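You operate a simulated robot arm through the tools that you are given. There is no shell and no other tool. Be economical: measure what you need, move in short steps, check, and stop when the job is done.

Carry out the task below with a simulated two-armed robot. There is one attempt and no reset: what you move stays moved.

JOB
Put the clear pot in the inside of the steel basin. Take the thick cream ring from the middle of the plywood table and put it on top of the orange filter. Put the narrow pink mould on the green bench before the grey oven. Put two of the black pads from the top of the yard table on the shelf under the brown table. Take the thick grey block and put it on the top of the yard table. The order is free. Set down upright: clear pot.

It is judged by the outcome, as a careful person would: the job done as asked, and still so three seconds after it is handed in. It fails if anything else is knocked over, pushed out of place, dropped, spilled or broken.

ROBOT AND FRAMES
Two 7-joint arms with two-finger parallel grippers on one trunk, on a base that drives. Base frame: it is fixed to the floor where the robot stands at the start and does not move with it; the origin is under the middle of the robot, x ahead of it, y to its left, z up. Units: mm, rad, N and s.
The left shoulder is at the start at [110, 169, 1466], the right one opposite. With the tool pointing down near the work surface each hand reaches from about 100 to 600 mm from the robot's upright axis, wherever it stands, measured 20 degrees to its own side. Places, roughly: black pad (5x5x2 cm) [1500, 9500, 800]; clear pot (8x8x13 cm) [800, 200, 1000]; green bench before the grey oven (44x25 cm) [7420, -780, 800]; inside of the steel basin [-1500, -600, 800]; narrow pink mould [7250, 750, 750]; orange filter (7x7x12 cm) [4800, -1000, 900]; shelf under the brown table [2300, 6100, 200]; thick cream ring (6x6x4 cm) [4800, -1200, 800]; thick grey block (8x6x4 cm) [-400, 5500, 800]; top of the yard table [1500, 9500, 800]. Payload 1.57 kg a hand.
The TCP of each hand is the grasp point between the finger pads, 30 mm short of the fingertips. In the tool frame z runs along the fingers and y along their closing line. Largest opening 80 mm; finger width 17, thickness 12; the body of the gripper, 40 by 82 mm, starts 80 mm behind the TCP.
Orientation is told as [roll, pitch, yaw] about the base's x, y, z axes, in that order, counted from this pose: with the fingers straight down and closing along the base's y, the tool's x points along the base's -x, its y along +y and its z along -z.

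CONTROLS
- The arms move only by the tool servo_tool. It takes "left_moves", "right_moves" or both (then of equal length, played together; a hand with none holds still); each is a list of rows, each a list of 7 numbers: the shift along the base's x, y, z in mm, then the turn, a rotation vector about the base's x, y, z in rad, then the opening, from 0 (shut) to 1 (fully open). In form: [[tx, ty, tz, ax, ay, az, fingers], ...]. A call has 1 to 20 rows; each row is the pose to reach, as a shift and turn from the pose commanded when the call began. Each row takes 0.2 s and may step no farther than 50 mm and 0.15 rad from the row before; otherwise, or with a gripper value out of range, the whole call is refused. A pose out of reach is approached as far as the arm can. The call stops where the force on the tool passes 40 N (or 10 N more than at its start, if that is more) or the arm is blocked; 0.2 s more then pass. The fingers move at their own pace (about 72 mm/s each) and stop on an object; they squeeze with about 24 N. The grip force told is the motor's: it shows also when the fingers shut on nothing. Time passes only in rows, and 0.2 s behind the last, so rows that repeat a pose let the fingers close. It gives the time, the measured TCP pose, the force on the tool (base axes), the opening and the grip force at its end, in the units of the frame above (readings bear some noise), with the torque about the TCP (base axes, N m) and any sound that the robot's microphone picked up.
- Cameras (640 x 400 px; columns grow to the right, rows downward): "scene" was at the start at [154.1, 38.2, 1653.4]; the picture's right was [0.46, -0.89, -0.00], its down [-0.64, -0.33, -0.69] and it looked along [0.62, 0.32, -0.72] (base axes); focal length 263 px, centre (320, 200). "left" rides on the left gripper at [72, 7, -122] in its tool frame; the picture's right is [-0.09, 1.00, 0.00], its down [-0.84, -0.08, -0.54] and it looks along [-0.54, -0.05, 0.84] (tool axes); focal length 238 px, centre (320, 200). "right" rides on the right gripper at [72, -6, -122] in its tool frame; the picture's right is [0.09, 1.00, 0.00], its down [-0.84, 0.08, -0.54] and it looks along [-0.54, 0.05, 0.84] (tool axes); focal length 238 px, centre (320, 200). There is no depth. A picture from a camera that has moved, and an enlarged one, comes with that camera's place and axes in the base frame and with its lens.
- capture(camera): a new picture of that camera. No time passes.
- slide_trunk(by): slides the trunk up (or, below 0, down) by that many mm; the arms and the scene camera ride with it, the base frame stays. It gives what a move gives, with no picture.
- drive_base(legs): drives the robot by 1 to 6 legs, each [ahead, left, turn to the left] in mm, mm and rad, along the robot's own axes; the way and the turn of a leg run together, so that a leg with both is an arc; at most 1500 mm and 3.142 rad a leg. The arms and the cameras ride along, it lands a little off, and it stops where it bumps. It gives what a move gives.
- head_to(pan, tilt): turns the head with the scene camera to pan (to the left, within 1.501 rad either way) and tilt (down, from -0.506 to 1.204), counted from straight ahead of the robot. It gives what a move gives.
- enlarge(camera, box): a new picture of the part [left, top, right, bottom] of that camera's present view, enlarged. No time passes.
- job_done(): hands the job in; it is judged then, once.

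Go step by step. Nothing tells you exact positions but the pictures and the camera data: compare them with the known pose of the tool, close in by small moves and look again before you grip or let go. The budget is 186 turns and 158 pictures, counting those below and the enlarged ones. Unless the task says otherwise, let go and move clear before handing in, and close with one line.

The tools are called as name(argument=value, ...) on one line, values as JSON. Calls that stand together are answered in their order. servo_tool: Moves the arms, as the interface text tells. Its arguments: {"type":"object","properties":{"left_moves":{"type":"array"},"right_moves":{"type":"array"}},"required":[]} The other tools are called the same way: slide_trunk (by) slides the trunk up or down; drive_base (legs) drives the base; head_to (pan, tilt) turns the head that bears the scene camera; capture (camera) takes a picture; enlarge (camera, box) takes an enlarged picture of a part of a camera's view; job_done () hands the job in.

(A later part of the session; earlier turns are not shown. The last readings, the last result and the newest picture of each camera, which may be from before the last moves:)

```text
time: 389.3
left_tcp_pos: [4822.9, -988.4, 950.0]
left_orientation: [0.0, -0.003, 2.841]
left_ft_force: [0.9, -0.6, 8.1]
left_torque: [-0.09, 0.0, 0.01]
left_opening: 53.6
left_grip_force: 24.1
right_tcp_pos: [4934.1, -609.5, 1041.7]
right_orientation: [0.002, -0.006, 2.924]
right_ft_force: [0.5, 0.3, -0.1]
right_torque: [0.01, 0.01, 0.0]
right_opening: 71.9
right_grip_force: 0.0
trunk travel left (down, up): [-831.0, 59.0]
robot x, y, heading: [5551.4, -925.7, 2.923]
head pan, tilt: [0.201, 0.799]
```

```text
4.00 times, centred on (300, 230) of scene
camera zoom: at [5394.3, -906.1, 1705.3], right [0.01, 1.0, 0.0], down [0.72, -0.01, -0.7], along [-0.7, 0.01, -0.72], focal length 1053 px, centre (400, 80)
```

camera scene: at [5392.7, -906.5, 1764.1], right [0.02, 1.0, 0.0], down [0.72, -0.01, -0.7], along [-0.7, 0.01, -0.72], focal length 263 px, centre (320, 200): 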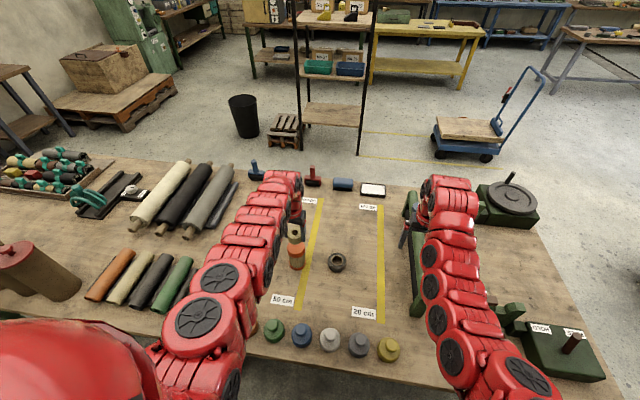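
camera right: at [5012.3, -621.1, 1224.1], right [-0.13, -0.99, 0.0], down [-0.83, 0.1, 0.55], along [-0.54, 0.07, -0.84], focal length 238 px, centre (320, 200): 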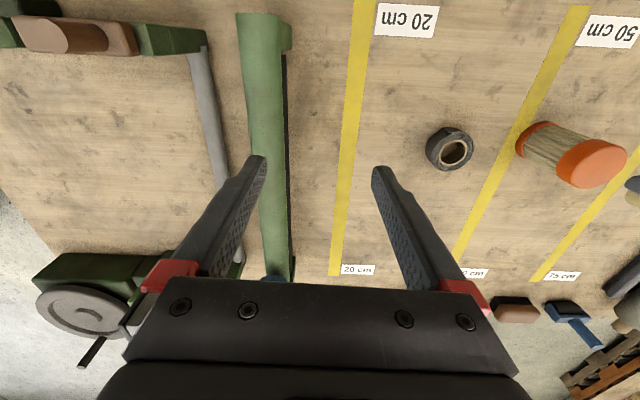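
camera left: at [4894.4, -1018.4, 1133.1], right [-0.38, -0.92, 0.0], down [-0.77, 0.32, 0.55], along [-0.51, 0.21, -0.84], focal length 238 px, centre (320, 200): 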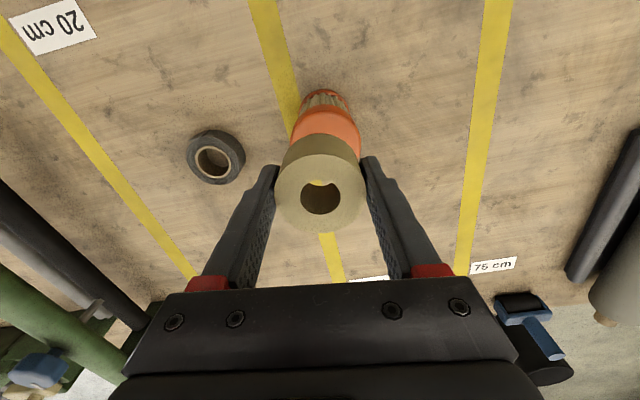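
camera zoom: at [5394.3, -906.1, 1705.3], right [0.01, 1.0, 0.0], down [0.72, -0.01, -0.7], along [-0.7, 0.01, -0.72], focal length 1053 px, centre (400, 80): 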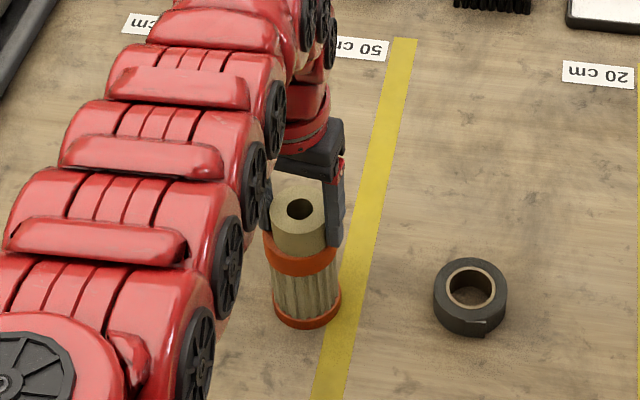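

The ring rests on the filter (8 N of contact). I'll open the fingers and lift away.

servo_tool(left_moves=[[0, 0, 0, 0, 0, 0, 0.72], [0, 0, 0, 0, 0, 0, 0.8], [0, 0, 0, 0, 0, 0, 1], [0, 0, 0, 0, 0, 0, 1]])

slide_trunk(by=59)

capture(camera="left")

enlarge(camera="scene", box=[260, 180, 340, 280])

```text
time: 390.3
left_tcp_pos: [4823.8, -988.1, 950.3]
left_orientation: [0.001, -0.004, 2.841]
left_ft_force: [-0.5, 0.9, 10.5]
left_torque: [-0.43, 0.11, 0.0]
left_opening: 79.1
left_grip_force: 0.1
right_tcp_pos: [4936.4, -609.5, 1041.5]
right_orientation: [0.0, -0.005, 2.925]
right_ft_force: [-0.3, 0.1, -0.1]
right_torque: [0.02, 0.02, 0.01]
right_opening: 71.7
right_grip_force: 0.1
trunk travel left (down, up): [-831.0, 59.0]
robot x, y, heading: [5552.7, -924.6, 2.93]
head pan, tilt: [0.201, 0.799]
```

```text
time: 391.3
left_tcp_pos: [4822.5, -989.1, 1007.1]
left_orientation: [-0.002, 0.001, 2.842]
left_ft_force: [0.2, -0.5, 0.0]
left_torque: [-0.04, 0.0, -0.02]
left_opening: 80.1
left_grip_force: 0.1
right_tcp_pos: [4934.6, -609.9, 1098.8]
right_orientation: [-0.001, -0.003, 2.925]
right_ft_force: [-0.1, 0.6, 0.2]
right_torque: [0.02, -0.02, 0.03]
right_opening: 71.9
right_grip_force: 0.2
trunk travel left (down, up): [-890.0, 0.0]
robot x, y, heading: [5549.4, -924.7, 2.929]
head pan, tilt: [0.201, 0.799]
```

```text
48 pictures are left
camera left: at [4889.7, -1016.6, 1129.9], right [-0.38, -0.92, 0.0], down [-0.78, 0.32, 0.54], along [-0.5, 0.21, -0.84], focal length 238 px, centre (320, 200)
```

left: 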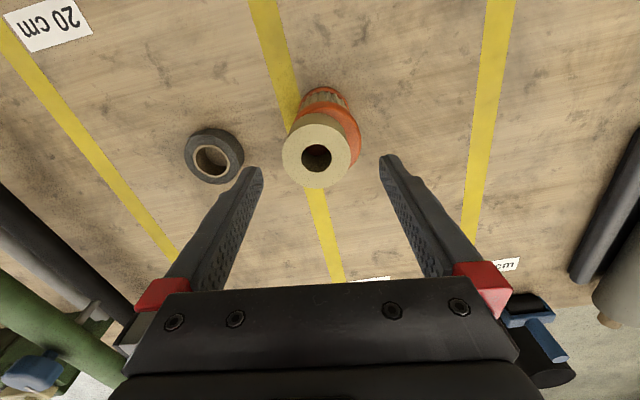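

```text
4.00 times, centred on (300, 230) of scene
camera zoom: at [5392.8, -906.1, 1764.0], right [0.01, 1.0, 0.0], down [0.72, -0.01, -0.7], along [-0.7, 0.01, -0.72], focal length 1053 px, centre (400, 80)
```

zoom: 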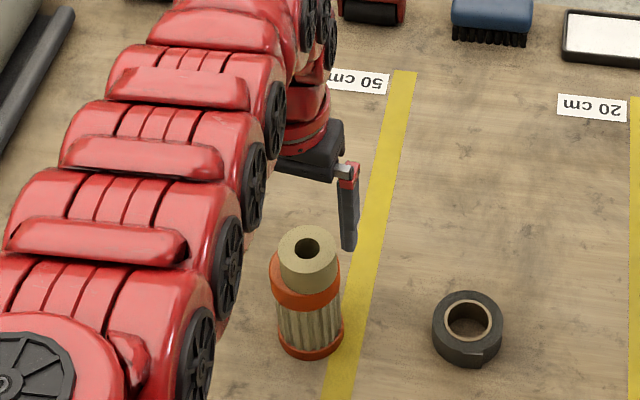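

The ring sits securely on the filter. I'll back away and turn east toward the pink mould and the green bench.

drive_base(legs=[[-420, 0, 0], [0, 0, -2.6]])

head_to(pan=0.0, tilt=0.5)

capture(camera="scene")

```text
time: 400.0
left_tcp_pos: [6551.8, -596.7, 1007.9]
left_orientation: [0.002, -0.001, 0.223]
left_ft_force: [0.5, 0.2, 0.3]
left_torque: [-0.01, 0.02, 0.01]
left_opening: 80.1
left_grip_force: 0.1
right_tcp_pos: [6644.5, -979.6, 1099.0]
right_orientation: [0.0, -0.003, 0.304]
right_ft_force: [0.1, 0.4, -0.1]
right_torque: [0.04, 0.04, -0.03]
right_opening: 72.2
right_grip_force: 0.0
trunk travel left (down, up): [-890.0, 0.0]
robot x, y, heading: [5951.0, -1012.2, 0.308]
head pan, tilt: [0.201, 0.799]
```

```text
time: 400.8
left_tcp_pos: [6551.3, -596.6, 1007.8]
left_orientation: [-0.001, -0.003, 0.223]
left_ft_force: [-0.9, -0.3, 0.4]
left_torque: [0.03, -0.01, -0.01]
left_opening: 80.0
left_grip_force: 0.0
right_tcp_pos: [6644.5, -980.6, 1100.1]
right_orientation: [0.0, -0.004, 0.305]
right_ft_force: [0.2, -0.3, 0.1]
right_torque: [0.0, 0.0, -0.03]
right_opening: 72.2
right_grip_force: 0.0
trunk travel left (down, up): [-890.0, 0.0]
robot x, y, heading: [5952.2, -1012.1, 0.314]
head pan, tilt: [0.0, 0.499]
```

```text
46 pictures are left
camera scene: at [6118.5, -961.3, 1790.0], right [0.3, -0.95, 0.0], down [-0.46, -0.15, -0.88], along [0.84, 0.27, -0.48], focal length 263 px, centre (320, 200)
```

scene: 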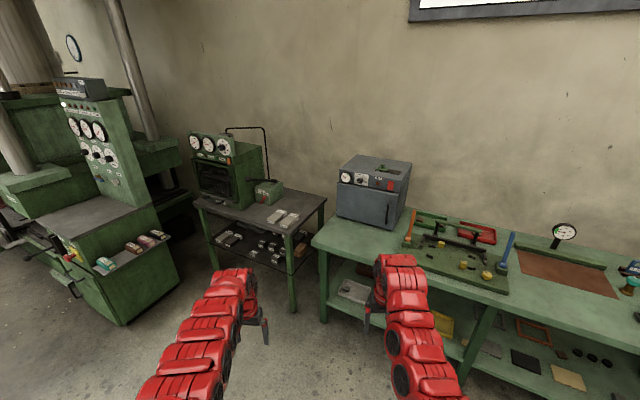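

I see the grey oven on the green bench, and on the left a machine ledge with coloured moulds near (7090, 510). I'll zoom in on both.

enlarge(camera="scene", box=[50, 190, 210, 300])

enlarge(camera="scene", box=[300, 140, 440, 280])

```text
3.64 times, centred on (130, 245) of scene
camera zoom: at [6118.5, -961.3, 1790.0], right [0.3, -0.95, 0.0], down [-0.46, -0.15, -0.88], along [0.84, 0.27, -0.48], focal length 958 px, centre (1011, 36)
```

zoom: 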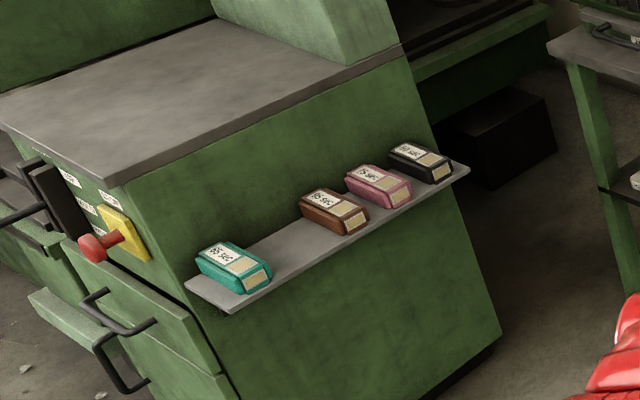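

```text
2.86 times, centred on (370, 210) of scene
camera zoom: at [6118.5, -961.3, 1790.0], right [0.3, -0.95, 0.0], down [-0.46, -0.15, -0.88], along [0.84, 0.27, -0.48], focal length 752 px, centre (177, 171)
```

zoom: 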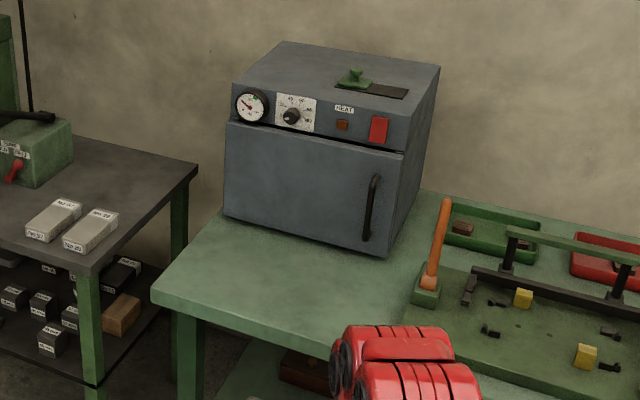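

The pink mould sits on a narrow ledge on the machine's side, between a brown and a black one. I'll drive near, facing the ledge, and look closely.

drive_base(legs=[[0, 0, 0.494], [1150, 0, 0], [0, 0, 0.565]])

head_to(pan=-0.1, tilt=0.7)

capture(camera="scene")

capture(camera="right")

```text
time: 409.7
left_tcp_pos: [6714.6, 553.2, 1007.2]
left_orientation: [0.0, -0.002, 1.263]
left_ft_force: [-0.9, 0.4, -0.4]
left_torque: [0.01, 0.0, -0.03]
left_opening: 79.8
left_grip_force: 0.1
right_tcp_pos: [7093.8, 438.1, 1099.7]
right_orientation: [0.0, -0.006, 1.346]
right_ft_force: [0.3, -0.1, 0.4]
right_torque: [-0.01, 0.02, -0.01]
right_opening: 71.9
right_grip_force: 0.0
trunk travel left (down, up): [-890.0, 0.0]
robot x, y, heading: [6771.6, -178.3, 1.349]
head pan, tilt: [0.0, 0.499]
```

```text
time: 410.4
left_tcp_pos: [6714.1, 553.9, 1008.3]
left_orientation: [-0.001, -0.001, 1.263]
left_ft_force: [-0.2, -0.4, 0.6]
left_torque: [0.02, 0.01, -0.04]
left_opening: 80.1
left_grip_force: 0.1
right_tcp_pos: [7093.3, 438.6, 1099.7]
right_orientation: [0.001, -0.006, 1.346]
right_ft_force: [0.1, 0.1, -0.2]
right_torque: [0.01, -0.03, -0.02]
right_opening: 72.0
right_grip_force: 0.1
trunk travel left (down, up): [-890.0, 0.0]
robot x, y, heading: [6774.0, -175.8, 1.347]
head pan, tilt: [-0.099, 0.7]
```

```text
43 pictures are left
camera scene: at [6818.3, -14.5, 1772.4], right [0.95, -0.32, 0.0], down [-0.2, -0.61, -0.77], along [0.24, 0.73, -0.64], focal length 263 px, centre (320, 200)
```

scene: 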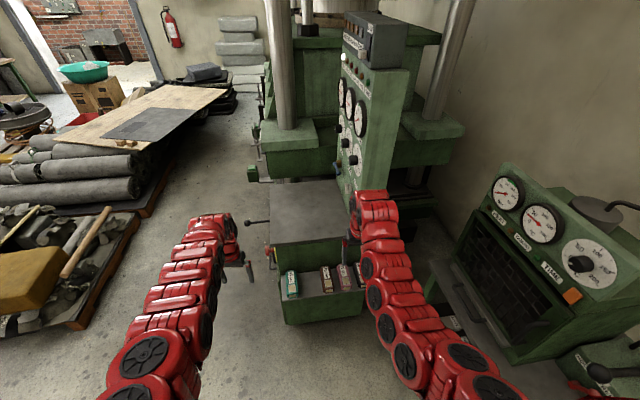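

```text
42 pictures are left
camera right: at [7082.7, 365.8, 1221.3], right [-0.99, 0.13, 0.0], down [0.11, 0.83, 0.55], along [0.07, 0.54, -0.84], focal length 238 px, centre (320, 200)
```

right: 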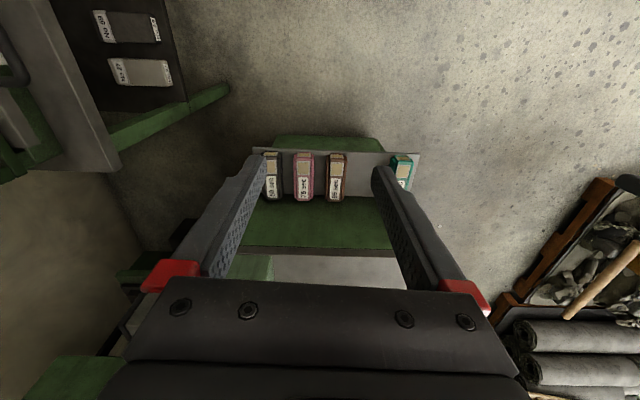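

The pink mould is near (7158, 640, 685). I'll enlarge the right-hand view to see gaps between the moulds.

enlarge(camera="right", box=[240, 130, 440, 230])

enlarge(camera="scene", box=[270, 240, 390, 330])

```text
3.20 times, centred on (340, 180) of right
camera zoom: at [7082.7, 365.8, 1221.3], right [-0.99, 0.13, 0.0], down [0.11, 0.83, 0.55], along [0.07, 0.54, -0.84], focal length 763 px, centre (256, 264)
```

zoom: 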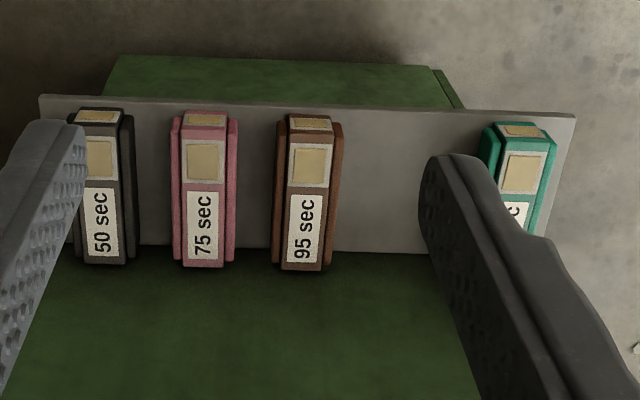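

```text
4.44 times, centred on (330, 285) of scene
camera zoom: at [6818.3, -14.5, 1772.4], right [0.95, -0.32, 0.0], down [-0.2, -0.61, -0.77], along [0.24, 0.73, -0.64], focal length 1170 px, centre (276, -178)
```

zoom: 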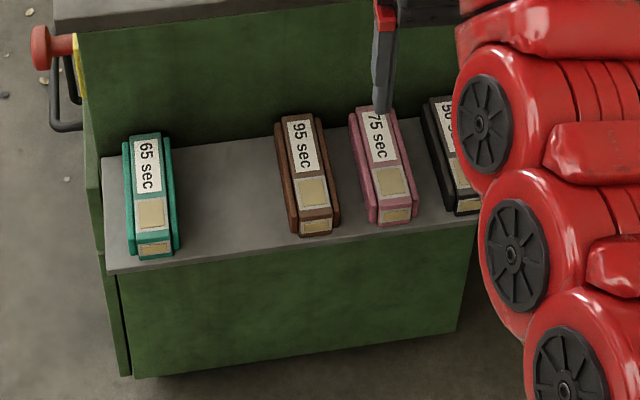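

The ledge is about z 640–680, with 27 mm gaps beside the pink mould, so a partly open grip fits. First I'll raise the left hand and move it outward to keep it clear of the machine, and turn the right hand to match the ledge.

servo_tool(left_moves=[[-40, 10, 10, 0, 0, 0, 1], [-80, 20, 20, 0, 0, 0, 1], [-115, 28, 40, 0, 0, 0, 1], [-145, 34, 75, 0, 0, 0, 1], [-145, 34, 120, 0, 0, 0, 1], [-145, 34, 165, 0, 0, 0, 1], [-145, 34, 210, 0, 0, 0, 1], [-145, 34, 250, 0, 0, 0, 1]], right_moves=[[0, 0, 0, 0, 0, 0.04, 0.8], [0, 0, 0, 0, 0, 0.07, 0.8], [0, 0, 0, 0, 0, 0.07, 0.8], [0, 0, 0, 0, 0, 0.07, 0.8], [0, 0, 0, 0, 0, 0.07, 0.8], [0, 0, 0, 0, 0, 0.07, 0.8], [0, 0, 0, 0, 0, 0.07, 0.8], [0, 0, 0, 0, 0, 0.07, 0.8]])

drive_base(legs=[[130, 0, 0], [0, -25, 0]])

slide_trunk(by=-200)

capture(camera="right")

capture(camera="scene")

```text
time: 412.2
left_tcp_pos: [6570.1, 583.9, 1261.2]
left_orientation: [-0.001, -0.003, 1.265]
left_ft_force: [0.2, 0.5, 0.8]
left_torque: [0.03, -0.03, 0.02]
left_opening: 79.6
left_grip_force: 0.1
left hand out of reach, approached as far as the arm can: row 1, 2, 3, 4, 5
right_tcp_pos: [7091.7, 436.5, 1101.1]
right_orientation: [0.0, -0.006, 1.416]
right_ft_force: [-0.7, 0.0, -0.9]
right_torque: [0.02, -0.01, 0.01]
right_opening: 64.2
right_grip_force: 0.1
trunk travel left (down, up): [-890.0, 0.0]
robot x, y, heading: [6768.2, -174.7, 1.348]
head pan, tilt: [-0.099, 0.7]
```

```text
time: 413.9
left_tcp_pos: [6615.3, 701.9, 1257.9]
left_orientation: [-0.006, -0.003, 1.269]
left_ft_force: [-0.4, 0.6, 0.7]
left_torque: [0.0, -0.09, 0.02]
left_opening: 79.8
left_grip_force: 0.0
right_tcp_pos: [7138.6, 557.6, 1100.8]
right_orientation: [-0.005, -0.006, 1.417]
right_ft_force: [-0.8, -0.3, -0.2]
right_torque: [-0.01, -0.04, 0.02]
right_opening: 63.9
right_grip_force: 0.0
trunk travel left (down, up): [-890.0, 0.0]
robot x, y, heading: [6821.7, -56.8, 1.349]
head pan, tilt: [-0.099, 0.7]
```

```text
time: 416.1
left_tcp_pos: [6621.3, 702.0, 1059.1]
left_orientation: [-0.002, -0.003, 1.267]
left_ft_force: [0.0, 0.5, -0.3]
left_torque: [0.0, -0.05, -0.01]
left_opening: 80.1
left_grip_force: 0.1
right_tcp_pos: [7144.2, 558.2, 899.5]
right_orientation: [-0.001, -0.004, 1.417]
right_ft_force: [0.7, 0.7, 0.6]
right_torque: [0.05, -0.02, 0.01]
right_opening: 63.9
right_grip_force: 0.0
trunk travel left (down, up): [-690.0, 200.0]
robot x, y, heading: [6823.0, -53.3, 1.348]
head pan, tilt: [-0.099, 0.7]
```

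```text
39 pictures are left
camera right: at [7139.5, 485.1, 1021.3], right [-1.0, 0.06, 0.0], down [0.05, 0.84, 0.55], along [0.03, 0.55, -0.84], focal length 238 px, centre (320, 200)
```

right: 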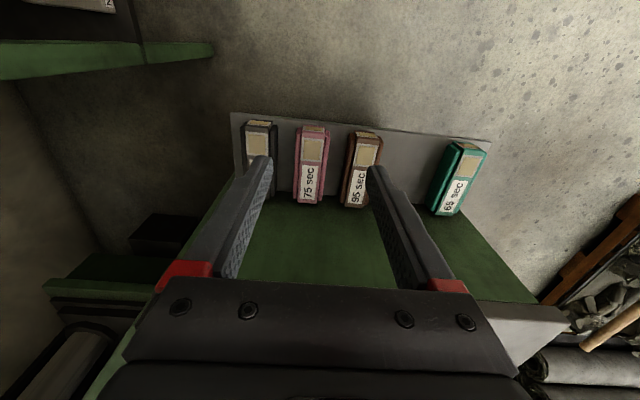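

```text
38 pictures are left
camera scene: at [6870.7, 104.6, 1572.5], right [0.95, -0.32, 0.0], down [-0.2, -0.61, -0.76], along [0.24, 0.73, -0.64], focal length 263 px, centre (320, 200)
```

scene: 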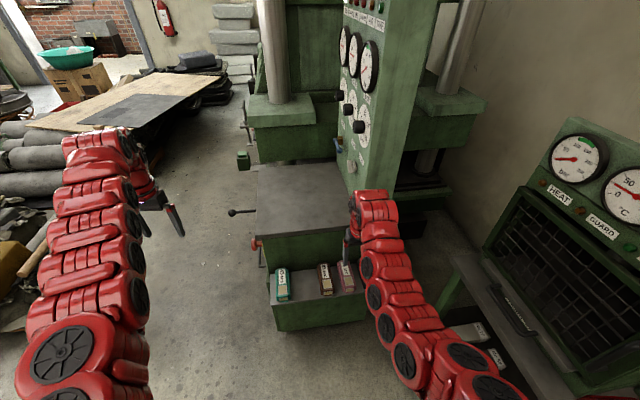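

The ledge spans y 586 to 736, so gripping the pink mould at y ≈ 640 leaves good clearance from the machine wall. I'll drive 80 mm forward and lower another 110 mm.

drive_base(legs=[[80, 0, 0]])

slide_trunk(by=-110)

capture(camera="right")

```text
time: 417.1
left_tcp_pos: [6638.9, 780.2, 1058.1]
left_orientation: [-0.001, 0.0, 1.267]
left_ft_force: [-0.5, 1.0, -0.3]
left_torque: [-0.06, 0.0, -0.02]
left_opening: 80.1
left_grip_force: 0.0
right_tcp_pos: [7161.4, 634.7, 900.2]
right_orientation: [0.0, -0.005, 1.417]
right_ft_force: [0.1, 0.6, -0.2]
right_torque: [-0.01, 0.02, -0.02]
right_opening: 64.2
right_grip_force: 0.0
trunk travel left (down, up): [-690.0, 200.0]
robot x, y, heading: [6839.4, 21.8, 1.346]
head pan, tilt: [-0.099, 0.7]
```

```text
time: 418.6
left_tcp_pos: [6638.4, 778.0, 948.7]
left_orientation: [-0.001, -0.003, 1.266]
left_ft_force: [-0.2, 0.3, -0.5]
left_torque: [-0.01, 0.04, 0.01]
left_opening: 80.3
left_grip_force: 0.0
right_tcp_pos: [7160.7, 634.4, 789.0]
right_orientation: [0.002, -0.006, 1.417]
right_ft_force: [-0.8, 0.6, 0.3]
right_torque: [0.02, 0.0, 0.03]
right_opening: 64.2
right_grip_force: 0.0
trunk travel left (down, up): [-580.0, 310.0]
robot x, y, heading: [6840.2, 25.2, 1.346]
head pan, tilt: [-0.099, 0.7]
```

```text
37 pictures are left
camera right: at [7156.6, 561.3, 911.4], right [-1.0, 0.06, 0.0], down [0.05, 0.84, 0.55], along [0.03, 0.55, -0.84], focal length 238 px, centre (320, 200)
```

right: 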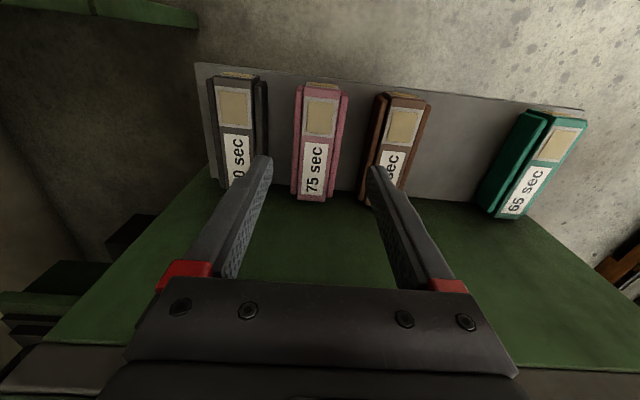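

The hand is well aligned with the pink mould, with about 10 mm finger clearance on each side. I'll lower another 85 mm and look.

slide_trunk(by=-80)

capture(camera="right")

```text
time: 419.7
left_tcp_pos: [6639.4, 778.7, 868.9]
left_orientation: [0.001, -0.002, 1.267]
left_ft_force: [-0.1, 0.3, 1.0]
left_torque: [-0.03, 0.0, -0.01]
left_opening: 80.2
left_grip_force: 0.0
right_tcp_pos: [7161.7, 633.8, 709.7]
right_orientation: [0.001, -0.007, 1.416]
right_ft_force: [-0.3, 1.1, -1.7]
right_torque: [-0.04, -0.04, -0.02]
right_opening: 64.1
right_grip_force: 0.1
trunk travel left (down, up): [-500.0, 390.0]
robot x, y, heading: [6840.1, 19.1, 1.349]
head pan, tilt: [-0.099, 0.7]
```

```text
36 pictures are left
camera right: at [7156.7, 561.3, 831.4], right [-1.0, 0.06, 0.0], down [0.05, 0.84, 0.55], along [0.03, 0.55, -0.84], focal length 238 px, centre (320, 200)
```

right: 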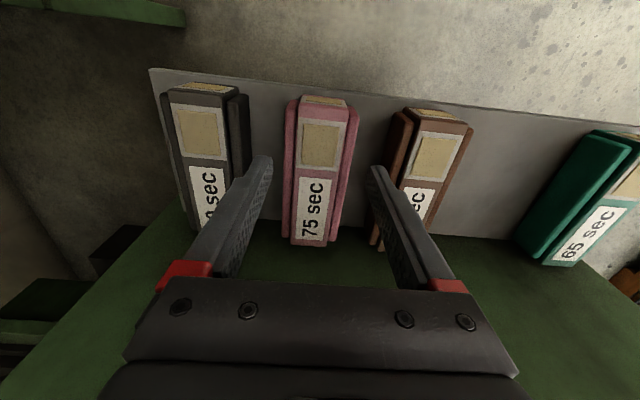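

The mould runs from y 602 to 725 with its top near z 645. I'll edge 12 mm forward and lower 40 mm, then check.

drive_base(legs=[[12, 0, 0]])

slide_trunk(by=-40)

capture(camera="right")

```text
time: 420.5
left_tcp_pos: [6640.5, 791.3, 868.5]
left_orientation: [-0.001, 0.0, 1.268]
left_ft_force: [0.1, -0.2, 0.3]
left_torque: [-0.01, -0.02, 0.0]
left_opening: 80.3
left_grip_force: 0.1
right_tcp_pos: [7164.4, 646.7, 709.4]
right_orientation: [0.0, -0.006, 1.416]
right_ft_force: [0.1, 0.0, -0.4]
right_torque: [-0.02, -0.01, -0.01]
right_opening: 64.0
right_grip_force: 0.1
trunk travel left (down, up): [-500.0, 390.0]
robot x, y, heading: [6843.7, 31.0, 1.348]
head pan, tilt: [-0.099, 0.7]
```

```text
time: 421.3
left_tcp_pos: [6641.6, 790.6, 828.5]
left_orientation: [0.002, -0.002, 1.269]
left_ft_force: [1.0, 0.3, -0.2]
left_torque: [-0.03, 0.02, 0.01]
left_opening: 79.7
left_grip_force: 0.0
right_tcp_pos: [7163.9, 647.1, 668.4]
right_orientation: [0.0, -0.006, 1.418]
right_ft_force: [0.9, 0.5, 0.8]
right_torque: [0.02, -0.02, 0.04]
right_opening: 64.0
right_grip_force: 0.1
trunk travel left (down, up): [-460.0, 430.0]
robot x, y, heading: [6845.0, 34.2, 1.348]
head pan, tilt: [-0.099, 0.7]
```

```text
35 pictures are left
camera right: at [7159.2, 572.8, 791.5], right [-1.0, 0.06, 0.0], down [0.05, 0.84, 0.55], along [0.03, 0.55, -0.84], focal length 238 px, centre (320, 200)
```

right: 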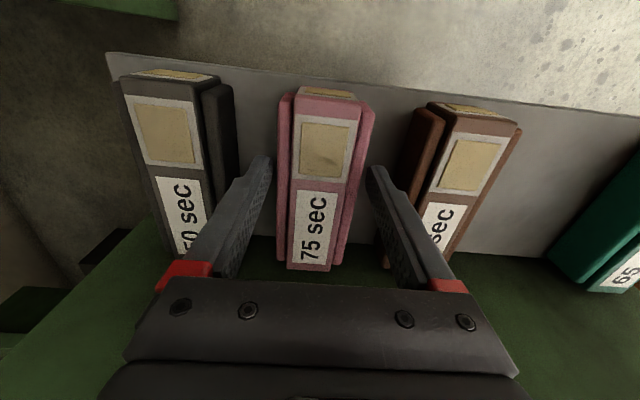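

The fingers straddle the pink mould with the neighbours clear. I'll lower 15 mm more and feel for the ledge.

slide_trunk(by=-15)

capture(camera="right")

```text
time: 421.9
left_tcp_pos: [6642.2, 789.8, 814.6]
left_orientation: [0.0, -0.003, 1.267]
left_ft_force: [0.3, 0.3, 0.3]
left_torque: [0.01, 0.0, -0.01]
left_opening: 79.9
left_grip_force: 0.1
right_tcp_pos: [7163.0, 646.0, 655.4]
right_orientation: [0.0, -0.007, 1.418]
right_ft_force: [0.4, 0.7, -0.9]
right_torque: [0.0, 0.05, 0.0]
right_opening: 63.8
right_grip_force: 0.1
trunk travel left (down, up): [-445.0, 445.0]
robot x, y, heading: [6844.2, 34.1, 1.35]
head pan, tilt: [-0.099, 0.7]
```

```text
34 pictures are left
camera right: at [7159.2, 572.9, 776.4], right [-1.0, 0.06, 0.0], down [0.05, 0.84, 0.55], along [0.03, 0.55, -0.84], focal length 238 px, centre (320, 200)
```

right: 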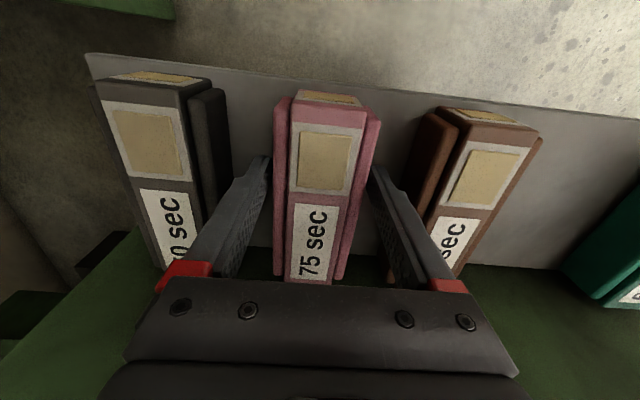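

The ledge seems lower than the tips still; the mould is tall. I'll lower a further 22 mm, checking force.

slide_trunk(by=-12)

slide_trunk(by=-10)

capture(camera="right")

```text
time: 422.5
left_tcp_pos: [6639.7, 787.3, 804.7]
left_orientation: [0.0, -0.005, 1.266]
left_ft_force: [0.3, 0.1, 0.8]
left_torque: [0.01, 0.02, 0.0]
left_opening: 79.8
left_grip_force: 0.0
right_tcp_pos: [7163.6, 646.2, 649.0]
right_orientation: [0.0, -0.019, 1.419]
right_ft_force: [-3.0, -16.0, 21.2]
right_torque: [-0.58, 0.74, 0.46]
right_opening: 63.3
right_grip_force: 0.0
trunk travel left (down, up): [-433.0, 457.0]
robot x, y, heading: [6847.6, 31.5, 1.349]
head pan, tilt: [-0.099, 0.7]
stopped: the force on the tool passed its limit at 45 N (the readings are from after the stop); the commanded pose is now the measured one
```

```text
time: 422.8
left_tcp_pos: [6640.5, 787.5, 804.4]
left_orientation: [0.0, -0.005, 1.267]
left_ft_force: [-0.8, -0.4, -0.1]
left_torque: [-0.03, 0.0, 0.0]
left_opening: 80.1
left_grip_force: 0.1
right_tcp_pos: [7163.2, 646.9, 650.0]
right_orientation: [0.0, -0.019, 1.418]
right_ft_force: [-4.7, -16.6, 20.3]
right_torque: [-0.64, 0.36, 0.16]
right_opening: 63.4
right_grip_force: 0.2
trunk travel left (down, up): [-432.0, 458.0]
robot x, y, heading: [6849.1, 33.9, 1.345]
head pan, tilt: [-0.099, 0.7]
stopped: the force on the tool passed its limit at 51 N (the readings are from after the stop); the commanded pose is now the measured one
```

```text
33 pictures are left
camera right: at [7158.6, 571.4, 771.0], right [-1.0, 0.06, 0.0], down [0.05, 0.83, 0.56], along [0.03, 0.56, -0.83], focal length 238 px, centre (320, 200)
```

right: 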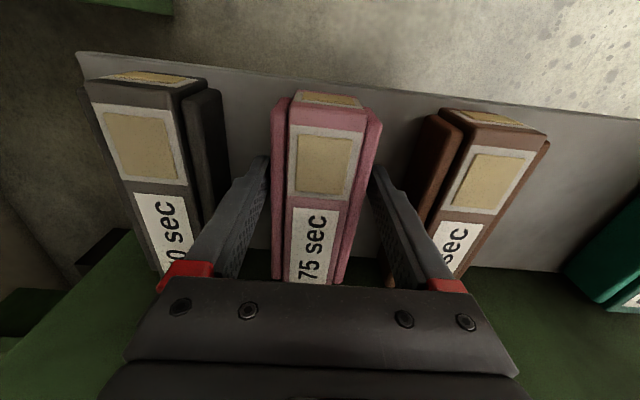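

The tips met the ledge at z 620. I'll back off 4 mm and close on the mould.

slide_trunk(by=5)

servo_tool(right_moves=[[0, 0, 0, 0, 0, 0, 0.8], [0, 0, 0, 0, 0, 0, 0.65], [0, 0, 0, 0, 0, 0, 0.4], [0, 0, 0, 0, 0, 0, 0.4], [0, 0, 0, 0, 0, 0, 0.4]])

capture(camera="right")

```text
time: 423.4
left_tcp_pos: [6640.6, 789.4, 806.2]
left_orientation: [0.001, -0.003, 1.267]
left_ft_force: [0.6, 0.0, 0.1]
left_torque: [0.02, -0.01, -0.05]
left_opening: 80.1
left_grip_force: 0.1
right_tcp_pos: [7164.0, 647.8, 652.0]
right_orientation: [0.0, -0.018, 1.417]
right_ft_force: [0.2, -0.5, 0.0]
right_torque: [0.01, 0.02, -0.01]
right_opening: 64.1
right_grip_force: 0.0
trunk travel left (down, up): [-437.0, 453.0]
robot x, y, heading: [6846.9, 31.1, 1.342]
head pan, tilt: [-0.099, 0.7]
```

```text
time: 424.6
left_tcp_pos: [6641.5, 790.2, 806.2]
left_orientation: [0.001, -0.001, 1.268]
left_ft_force: [0.2, 0.0, -1.0]
left_torque: [0.01, 0.0, 0.02]
left_opening: 80.3
left_grip_force: 0.0
right_tcp_pos: [7164.1, 648.3, 651.7]
right_orientation: [-0.001, -0.019, 1.419]
right_ft_force: [1.3, 0.5, 0.1]
right_torque: [0.29, -0.23, -0.1]
right_opening: 54.1
right_grip_force: 24.2
trunk travel left (down, up): [-437.0, 453.0]
robot x, y, heading: [6842.6, 32.8, 1.351]
head pan, tilt: [-0.099, 0.7]
```

```text
32 pictures are left
camera right: at [7159.9, 574.1, 772.7], right [-1.0, 0.06, 0.0], down [0.05, 0.83, 0.56], along [0.03, 0.55, -0.83], focal length 238 px, centre (320, 200)
```

right: 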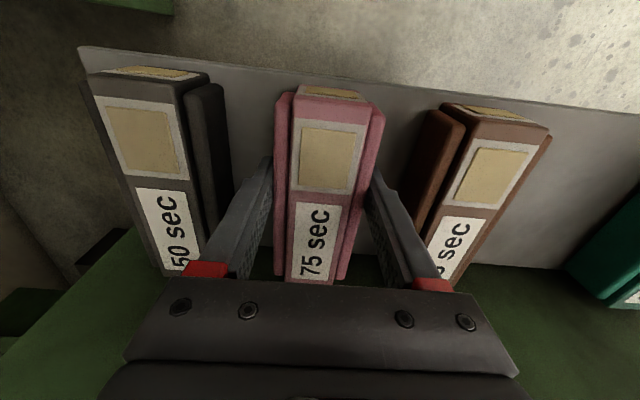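

The mould is gripped at 54 mm. I'll lift 60 mm with the trunk and check that it comes free.

slide_trunk(by=60)

capture(camera="right")

```text
time: 425.6
left_tcp_pos: [6641.1, 791.0, 864.8]
left_orientation: [0.0, 0.002, 1.267]
left_ft_force: [-1.2, 0.1, 0.6]
left_torque: [0.0, -0.02, 0.01]
left_opening: 79.9
left_grip_force: 0.0
right_tcp_pos: [7164.0, 649.3, 711.2]
right_orientation: [0.0, -0.017, 1.419]
right_ft_force: [0.5, -0.4, -6.8]
right_torque: [-0.05, 0.02, 0.0]
right_opening: 54.1
right_grip_force: 24.6
trunk travel left (down, up): [-497.0, 393.0]
robot x, y, heading: [6845.3, 30.1, 1.345]
head pan, tilt: [-0.099, 0.7]
```

```text
31 pictures are left
camera right: at [7159.8, 574.6, 832.0], right [-1.0, 0.06, 0.0], down [0.05, 0.83, 0.55], along [0.03, 0.55, -0.83], focal length 238 px, centre (320, 200)
```

right: 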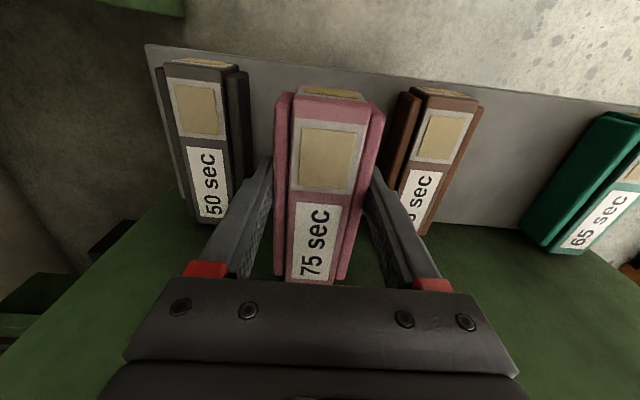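

The mould is free and level in the hand. I'll raise the trunk, back away from the machine, bring the left hand inward, and turn to the green bench.

slide_trunk(by=360)

drive_base(legs=[[-520, 0, 0]])

servo_tool(left_moves=[[40, -9, 0, 0, 0, 0, 1], [80, -18, 0, 0, 0, 0, 1], [120, -27, 0, 0, 0, 0, 1], [160, -36, 0, 0, 0, 0, 1], [190, -43, 0, 0, 0, 0, 1], [190, -43, 0, 0, 0, 0, 1]])

drive_base(legs=[[0, 0, -1.62]])

head_to(pan=0.0, tilt=0.7)

capture(camera="scene")

capture(camera="right")

```text
time: 429.1
left_tcp_pos: [6641.1, 790.9, 1225.1]
left_orientation: [0.0, 0.001, 1.268]
left_ft_force: [0.1, -1.8, 0.6]
left_torque: [0.0, 0.01, -0.02]
left_opening: 80.2
left_grip_force: 0.0
right_tcp_pos: [7164.1, 649.6, 1071.4]
right_orientation: [-0.002, -0.016, 1.419]
right_ft_force: [0.2, 0.0, -6.0]
right_torque: [-0.06, 0.02, 0.0]
right_opening: 53.9
right_grip_force: 24.4
trunk travel left (down, up): [-857.0, 33.0]
robot x, y, heading: [6843.3, 32.2, 1.349]
head pan, tilt: [-0.099, 0.7]
```

```text
time: 432.1
left_tcp_pos: [6523.8, 273.7, 1224.6]
left_orientation: [-0.001, 0.001, 1.268]
left_ft_force: [0.1, -0.3, -0.1]
left_torque: [0.01, -0.01, 0.01]
left_opening: 80.1
left_grip_force: 0.1
right_tcp_pos: [7047.5, 131.5, 1072.7]
right_orientation: [0.001, -0.015, 1.42]
right_ft_force: [0.5, -0.7, -6.0]
right_torque: [-0.06, 0.02, 0.03]
right_opening: 54.1
right_grip_force: 23.6
trunk travel left (down, up): [-857.0, 33.0]
robot x, y, heading: [6728.2, -484.7, 1.354]
head pan, tilt: [-0.099, 0.7]
```

```text
time: 433.5
left_tcp_pos: [6712.4, 231.2, 1226.3]
left_orientation: [0.0, -0.001, 1.27]
left_ft_force: [0.1, 0.6, 0.3]
left_torque: [0.01, 0.03, -0.02]
left_opening: 80.0
left_grip_force: 0.0
right_tcp_pos: [7046.5, 130.9, 1071.1]
right_orientation: [0.001, -0.015, 1.419]
right_ft_force: [-0.3, -0.8, -5.5]
right_torque: [-0.06, 0.05, 0.02]
right_opening: 53.8
right_grip_force: 24.1
trunk travel left (down, up): [-857.0, 33.0]
robot x, y, heading: [6731.6, -485.7, 1.351]
head pan, tilt: [-0.099, 0.7]
```

```text
time: 437.9
left_tcp_pos: [7444.6, -510.0, 1226.6]
left_orientation: [-0.001, -0.001, -0.359]
left_ft_force: [0.7, 0.6, -0.3]
left_torque: [-0.01, -0.03, 0.05]
left_opening: 80.1
left_grip_force: 0.1
right_tcp_pos: [7326.2, -839.5, 1069.8]
right_orientation: [-0.001, -0.016, -0.205]
right_ft_force: [0.4, 0.1, -7.1]
right_torque: [0.01, 0.11, 0.02]
right_opening: 53.6
right_grip_force: 23.8
trunk travel left (down, up): [-857.0, 33.0]
robot x, y, heading: [6725.6, -485.3, -0.273]
head pan, tilt: [-0.099, 0.7]
```

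```text
time: 438.6
left_tcp_pos: [7445.3, -511.7, 1226.6]
left_orientation: [0.001, 0.002, -0.358]
left_ft_force: [-0.1, 0.1, 0.0]
left_torque: [-0.01, -0.01, 0.01]
left_opening: 80.1
left_grip_force: 0.2
right_tcp_pos: [7326.9, -839.1, 1071.3]
right_orientation: [0.001, -0.016, -0.205]
right_ft_force: [0.5, 1.1, -5.9]
right_torque: [0.02, 0.06, 0.02]
right_opening: 53.7
right_grip_force: 24.3
trunk travel left (down, up): [-857.0, 33.0]
robot x, y, heading: [6729.7, -484.0, -0.278]
head pan, tilt: [0.0, 0.7]
```

```text
30 pictures are left
camera scene: at [6889.6, -530.7, 1739.4], right [-0.27, -0.96, 0.0], down [-0.62, 0.18, -0.76], along [0.74, -0.21, -0.64], focal length 263 px, centre (320, 200)
```

scene: 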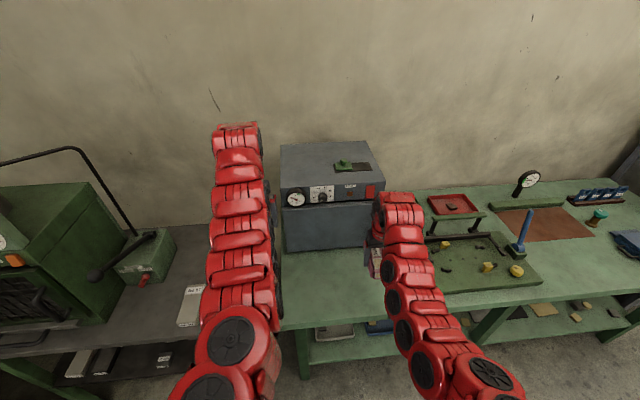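

```text
29 pictures are left
camera right: at [7253.2, -831.2, 1192.3], right [0.11, 0.99, 0.0], down [0.83, -0.09, 0.56], along [0.55, -0.06, -0.83], focal length 238 px, centre (320, 200)
```

right: 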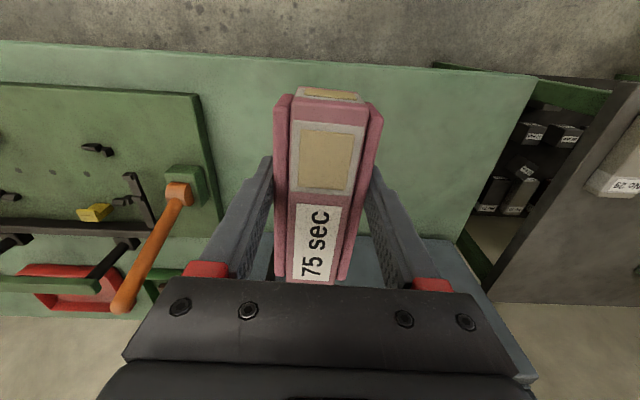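

The free space before the oven lies between the bench edge (x ≈ 7275) and the oven front (x ≈ 7614), right of the corner and left of the jig board. I'll move so the mould is above (7425, -775).

drive_base(legs=[[0, 88, 0], [75, 0, 0]])

slide_trunk(by=-150)

capture(camera="right")

capture(camera="left")

capture(camera="scene")

```text
time: 440.3
left_tcp_pos: [7535.7, -446.4, 1228.8]
left_orientation: [-0.001, -0.004, -0.356]
left_ft_force: [-0.2, 0.9, 0.0]
left_torque: [-0.03, -0.02, -0.02]
left_opening: 79.9
left_grip_force: 0.0
right_tcp_pos: [7417.7, -775.6, 1072.6]
right_orientation: [-0.001, -0.02, -0.21]
right_ft_force: [-1.1, 0.2, -6.0]
right_torque: [0.01, 0.09, -0.02]
right_opening: 54.0
right_grip_force: 24.3
trunk travel left (down, up): [-857.0, 33.0]
robot x, y, heading: [6820.3, -419.8, -0.282]
head pan, tilt: [0.0, 0.7]
```

```text
time: 442.0
left_tcp_pos: [7538.8, -447.3, 1075.4]
left_orientation: [0.001, 0.0, -0.358]
left_ft_force: [-0.1, -0.1, -0.3]
left_torque: [0.0, 0.0, 0.0]
left_opening: 79.9
left_grip_force: 0.0
right_tcp_pos: [7420.9, -775.7, 920.9]
right_orientation: [0.0, -0.014, -0.207]
right_ft_force: [0.9, 0.8, -5.0]
right_torque: [0.03, 0.09, 0.0]
right_opening: 53.8
right_grip_force: 24.3
trunk travel left (down, up): [-707.0, 183.0]
robot x, y, heading: [6819.3, -423.1, -0.281]
head pan, tilt: [0.0, 0.7]
```

```text
28 pictures are left
camera right: at [7347.7, -767.4, 1042.4], right [0.11, 0.99, 0.0], down [0.83, -0.09, 0.56], along [0.55, -0.06, -0.83], focal length 238 px, centre (320, 200)
```

right: 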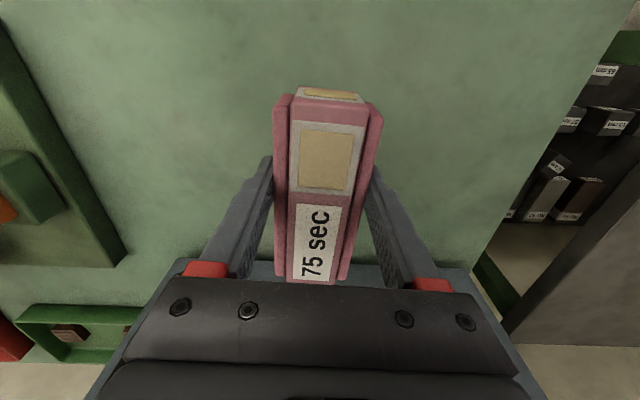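

```text
27 pictures are left
camera left: at [7474.9, -416.8, 1199.2], right [0.44, 0.9, 0.0], down [0.76, -0.37, 0.54], along [0.49, -0.24, -0.84], focal length 238 px, centre (320, 200)
```

left: 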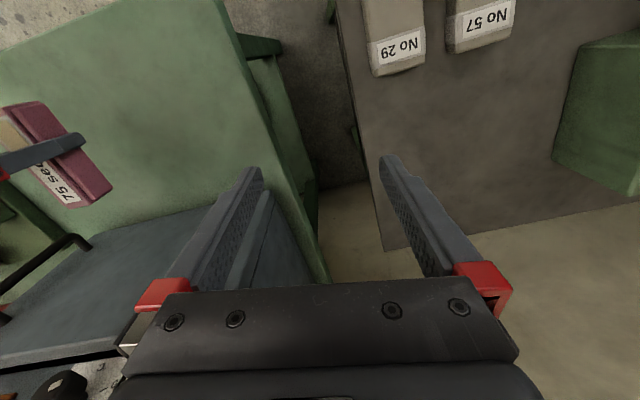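

```text
26 pictures are left
camera scene: at [6984.4, -466.4, 1589.4], right [-0.27, -0.96, 0.0], down [-0.62, 0.18, -0.76], along [0.74, -0.21, -0.64], focal length 263 px, centre (320, 200)
```

scene: 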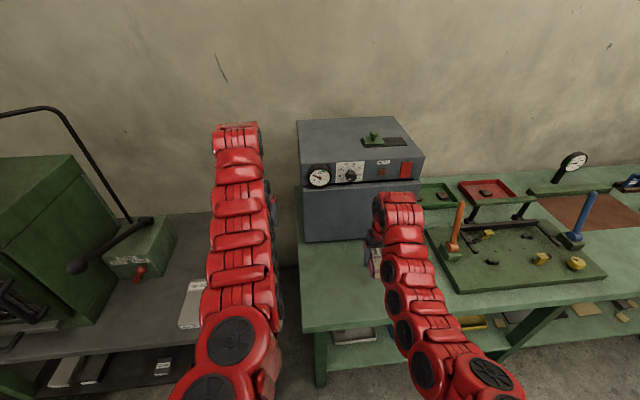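

Everything is clear around the spot. I'll lower 78 mm, then feel for contact in small steps.

slide_trunk(by=-78)

slide_trunk(by=-6)

capture(camera="right")

```text
time: 443.2
left_tcp_pos: [7538.8, -448.8, 999.8]
left_orientation: [-0.001, 0.002, -0.358]
left_ft_force: [1.2, 0.8, -0.2]
left_torque: [-0.01, 0.0, -0.02]
left_opening: 79.9
left_grip_force: 0.1
right_tcp_pos: [7419.3, -775.6, 843.6]
right_orientation: [-0.002, -0.016, -0.207]
right_ft_force: [-0.6, -0.1, -6.4]
right_torque: [0.04, 0.12, -0.02]
right_opening: 54.0
right_grip_force: 23.9
trunk travel left (down, up): [-629.0, 261.0]
robot x, y, heading: [6820.4, -419.3, -0.276]
head pan, tilt: [0.0, 0.7]
```

```text
time: 443.7
left_tcp_pos: [7539.1, -448.2, 992.1]
left_orientation: [0.001, -0.001, -0.358]
left_ft_force: [-0.2, 0.1, 0.5]
left_torque: [0.01, 0.01, 0.03]
left_opening: 80.2
left_grip_force: 0.1
right_tcp_pos: [7420.9, -775.8, 836.4]
right_orientation: [0.0, -0.015, -0.208]
right_ft_force: [-0.7, -0.9, -5.5]
right_torque: [0.0, 0.07, 0.01]
right_opening: 53.8
right_grip_force: 24.6
trunk travel left (down, up): [-623.0, 267.0]
robot x, y, heading: [6822.1, -420.6, -0.278]
head pan, tilt: [0.0, 0.7]
```

```text
25 pictures are left
camera right: at [7347.4, -767.4, 958.5], right [0.11, 0.99, 0.0], down [0.83, -0.09, 0.56], along [0.55, -0.06, -0.83], focal length 238 px, centre (320, 200)
```

right: 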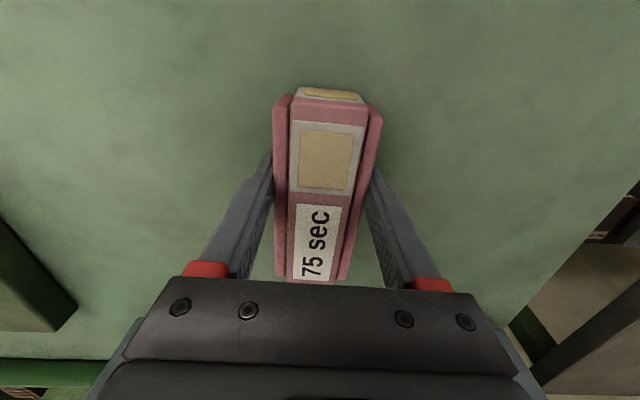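

slide_trunk(by=-4)

slide_trunk(by=-2)

```text
time: 444.3
left_tcp_pos: [7537.7, -447.9, 989.1]
left_orientation: [0.0, 0.0, -0.359]
left_ft_force: [0.3, 0.3, 0.2]
left_torque: [0.02, 0.02, -0.02]
left_opening: 79.9
left_grip_force: 0.2
right_tcp_pos: [7419.1, -775.9, 833.4]
right_orientation: [0.0, -0.015, -0.206]
right_ft_force: [0.2, 0.2, -6.1]
right_torque: [0.03, 0.08, -0.03]
right_opening: 53.9
right_grip_force: 24.6
trunk travel left (down, up): [-619.0, 271.0]
robot x, y, heading: [6822.0, -419.0, -0.275]
head pan, tilt: [0.0, 0.7]
```

```text
time: 444.8
left_tcp_pos: [7538.7, -448.3, 986.6]
left_orientation: [0.0, -0.001, -0.355]
left_ft_force: [0.1, -0.5, 0.1]
left_torque: [-0.02, 0.0, 0.0]
left_opening: 79.9
left_grip_force: 0.0
right_tcp_pos: [7421.1, -775.7, 831.8]
right_orientation: [0.001, -0.018, -0.207]
right_ft_force: [-0.2, 0.3, -2.6]
right_torque: [-0.17, -0.21, -0.01]
right_opening: 54.0
right_grip_force: 24.0
trunk travel left (down, up): [-617.0, 273.0]
robot x, y, heading: [6823.7, -420.6, -0.274]
head pan, tilt: [0.0, 0.7]
```

The first touch shows at TCP z 832. I'll lower 1 mm more and then release.

slide_trunk(by=-1.5)

servo_tool(right_moves=[[0, 0, 0, 0, 0, 0, 0.7], [0, 0, 0, 0, 0, 0, 0.8], [0, 0, 0, 0, 0, 0, 0.9], [0, 0, 0, 0, 0, 0, 0.9]])

slide_trunk(by=150)

capture(camera="right")

```text
time: 445.3
left_tcp_pos: [7537.4, -448.2, 985.4]
left_orientation: [0.0, -0.002, -0.356]
left_ft_force: [1.2, -0.8, 0.8]
left_torque: [0.01, 0.01, -0.02]
left_opening: 80.0
left_grip_force: 0.1
right_tcp_pos: [7419.7, -775.9, 832.0]
right_orientation: [-0.001, -0.022, -0.208]
right_ft_force: [4.2, -2.6, 11.3]
right_torque: [0.22, 0.66, -0.02]
right_opening: 54.2
right_grip_force: 23.6
trunk travel left (down, up): [-616.0, 274.0]
robot x, y, heading: [6818.9, -421.5, -0.278]
head pan, tilt: [0.0, 0.7]
```

```text
time: 446.3
left_tcp_pos: [7538.9, -448.2, 984.9]
left_orientation: [0.002, 0.0, -0.357]
left_ft_force: [-0.1, 0.6, -0.2]
left_torque: [-0.03, -0.01, 0.0]
left_opening: 79.9
left_grip_force: 0.2
right_tcp_pos: [7420.5, -776.2, 829.7]
right_orientation: [0.001, -0.016, -0.208]
right_ft_force: [0.8, -0.9, 0.3]
right_torque: [0.0, 0.0, 0.01]
right_opening: 72.0
right_grip_force: 0.0
trunk travel left (down, up): [-616.0, 274.0]
robot x, y, heading: [6822.8, -420.7, -0.272]
head pan, tilt: [0.0, 0.7]
```

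```text
time: 448.1
left_tcp_pos: [7538.2, -448.9, 1135.2]
left_orientation: [0.001, -0.001, -0.357]
left_ft_force: [-0.4, -0.3, 0.0]
left_torque: [-0.01, -0.01, 0.0]
left_opening: 80.0
left_grip_force: 0.1
right_tcp_pos: [7419.9, -775.7, 979.6]
right_orientation: [0.0, -0.018, -0.209]
right_ft_force: [0.9, -0.5, -0.3]
right_torque: [0.02, -0.02, -0.01]
right_opening: 71.7
right_grip_force: 0.1
trunk travel left (down, up): [-766.0, 124.0]
robot x, y, heading: [6821.9, -421.7, -0.273]
head pan, tilt: [0.0, 0.7]
```

```text
24 pictures are left
camera right: at [7347.2, -767.3, 1101.1], right [0.11, 0.99, 0.0], down [0.83, -0.09, 0.56], along [0.55, -0.06, -0.83], focal length 238 px, centre (320, 200)
```

right: 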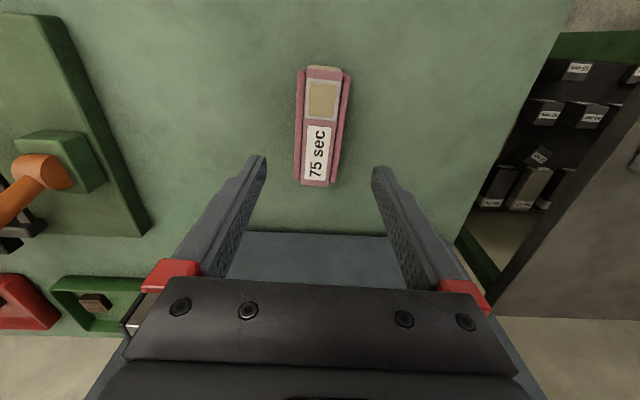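

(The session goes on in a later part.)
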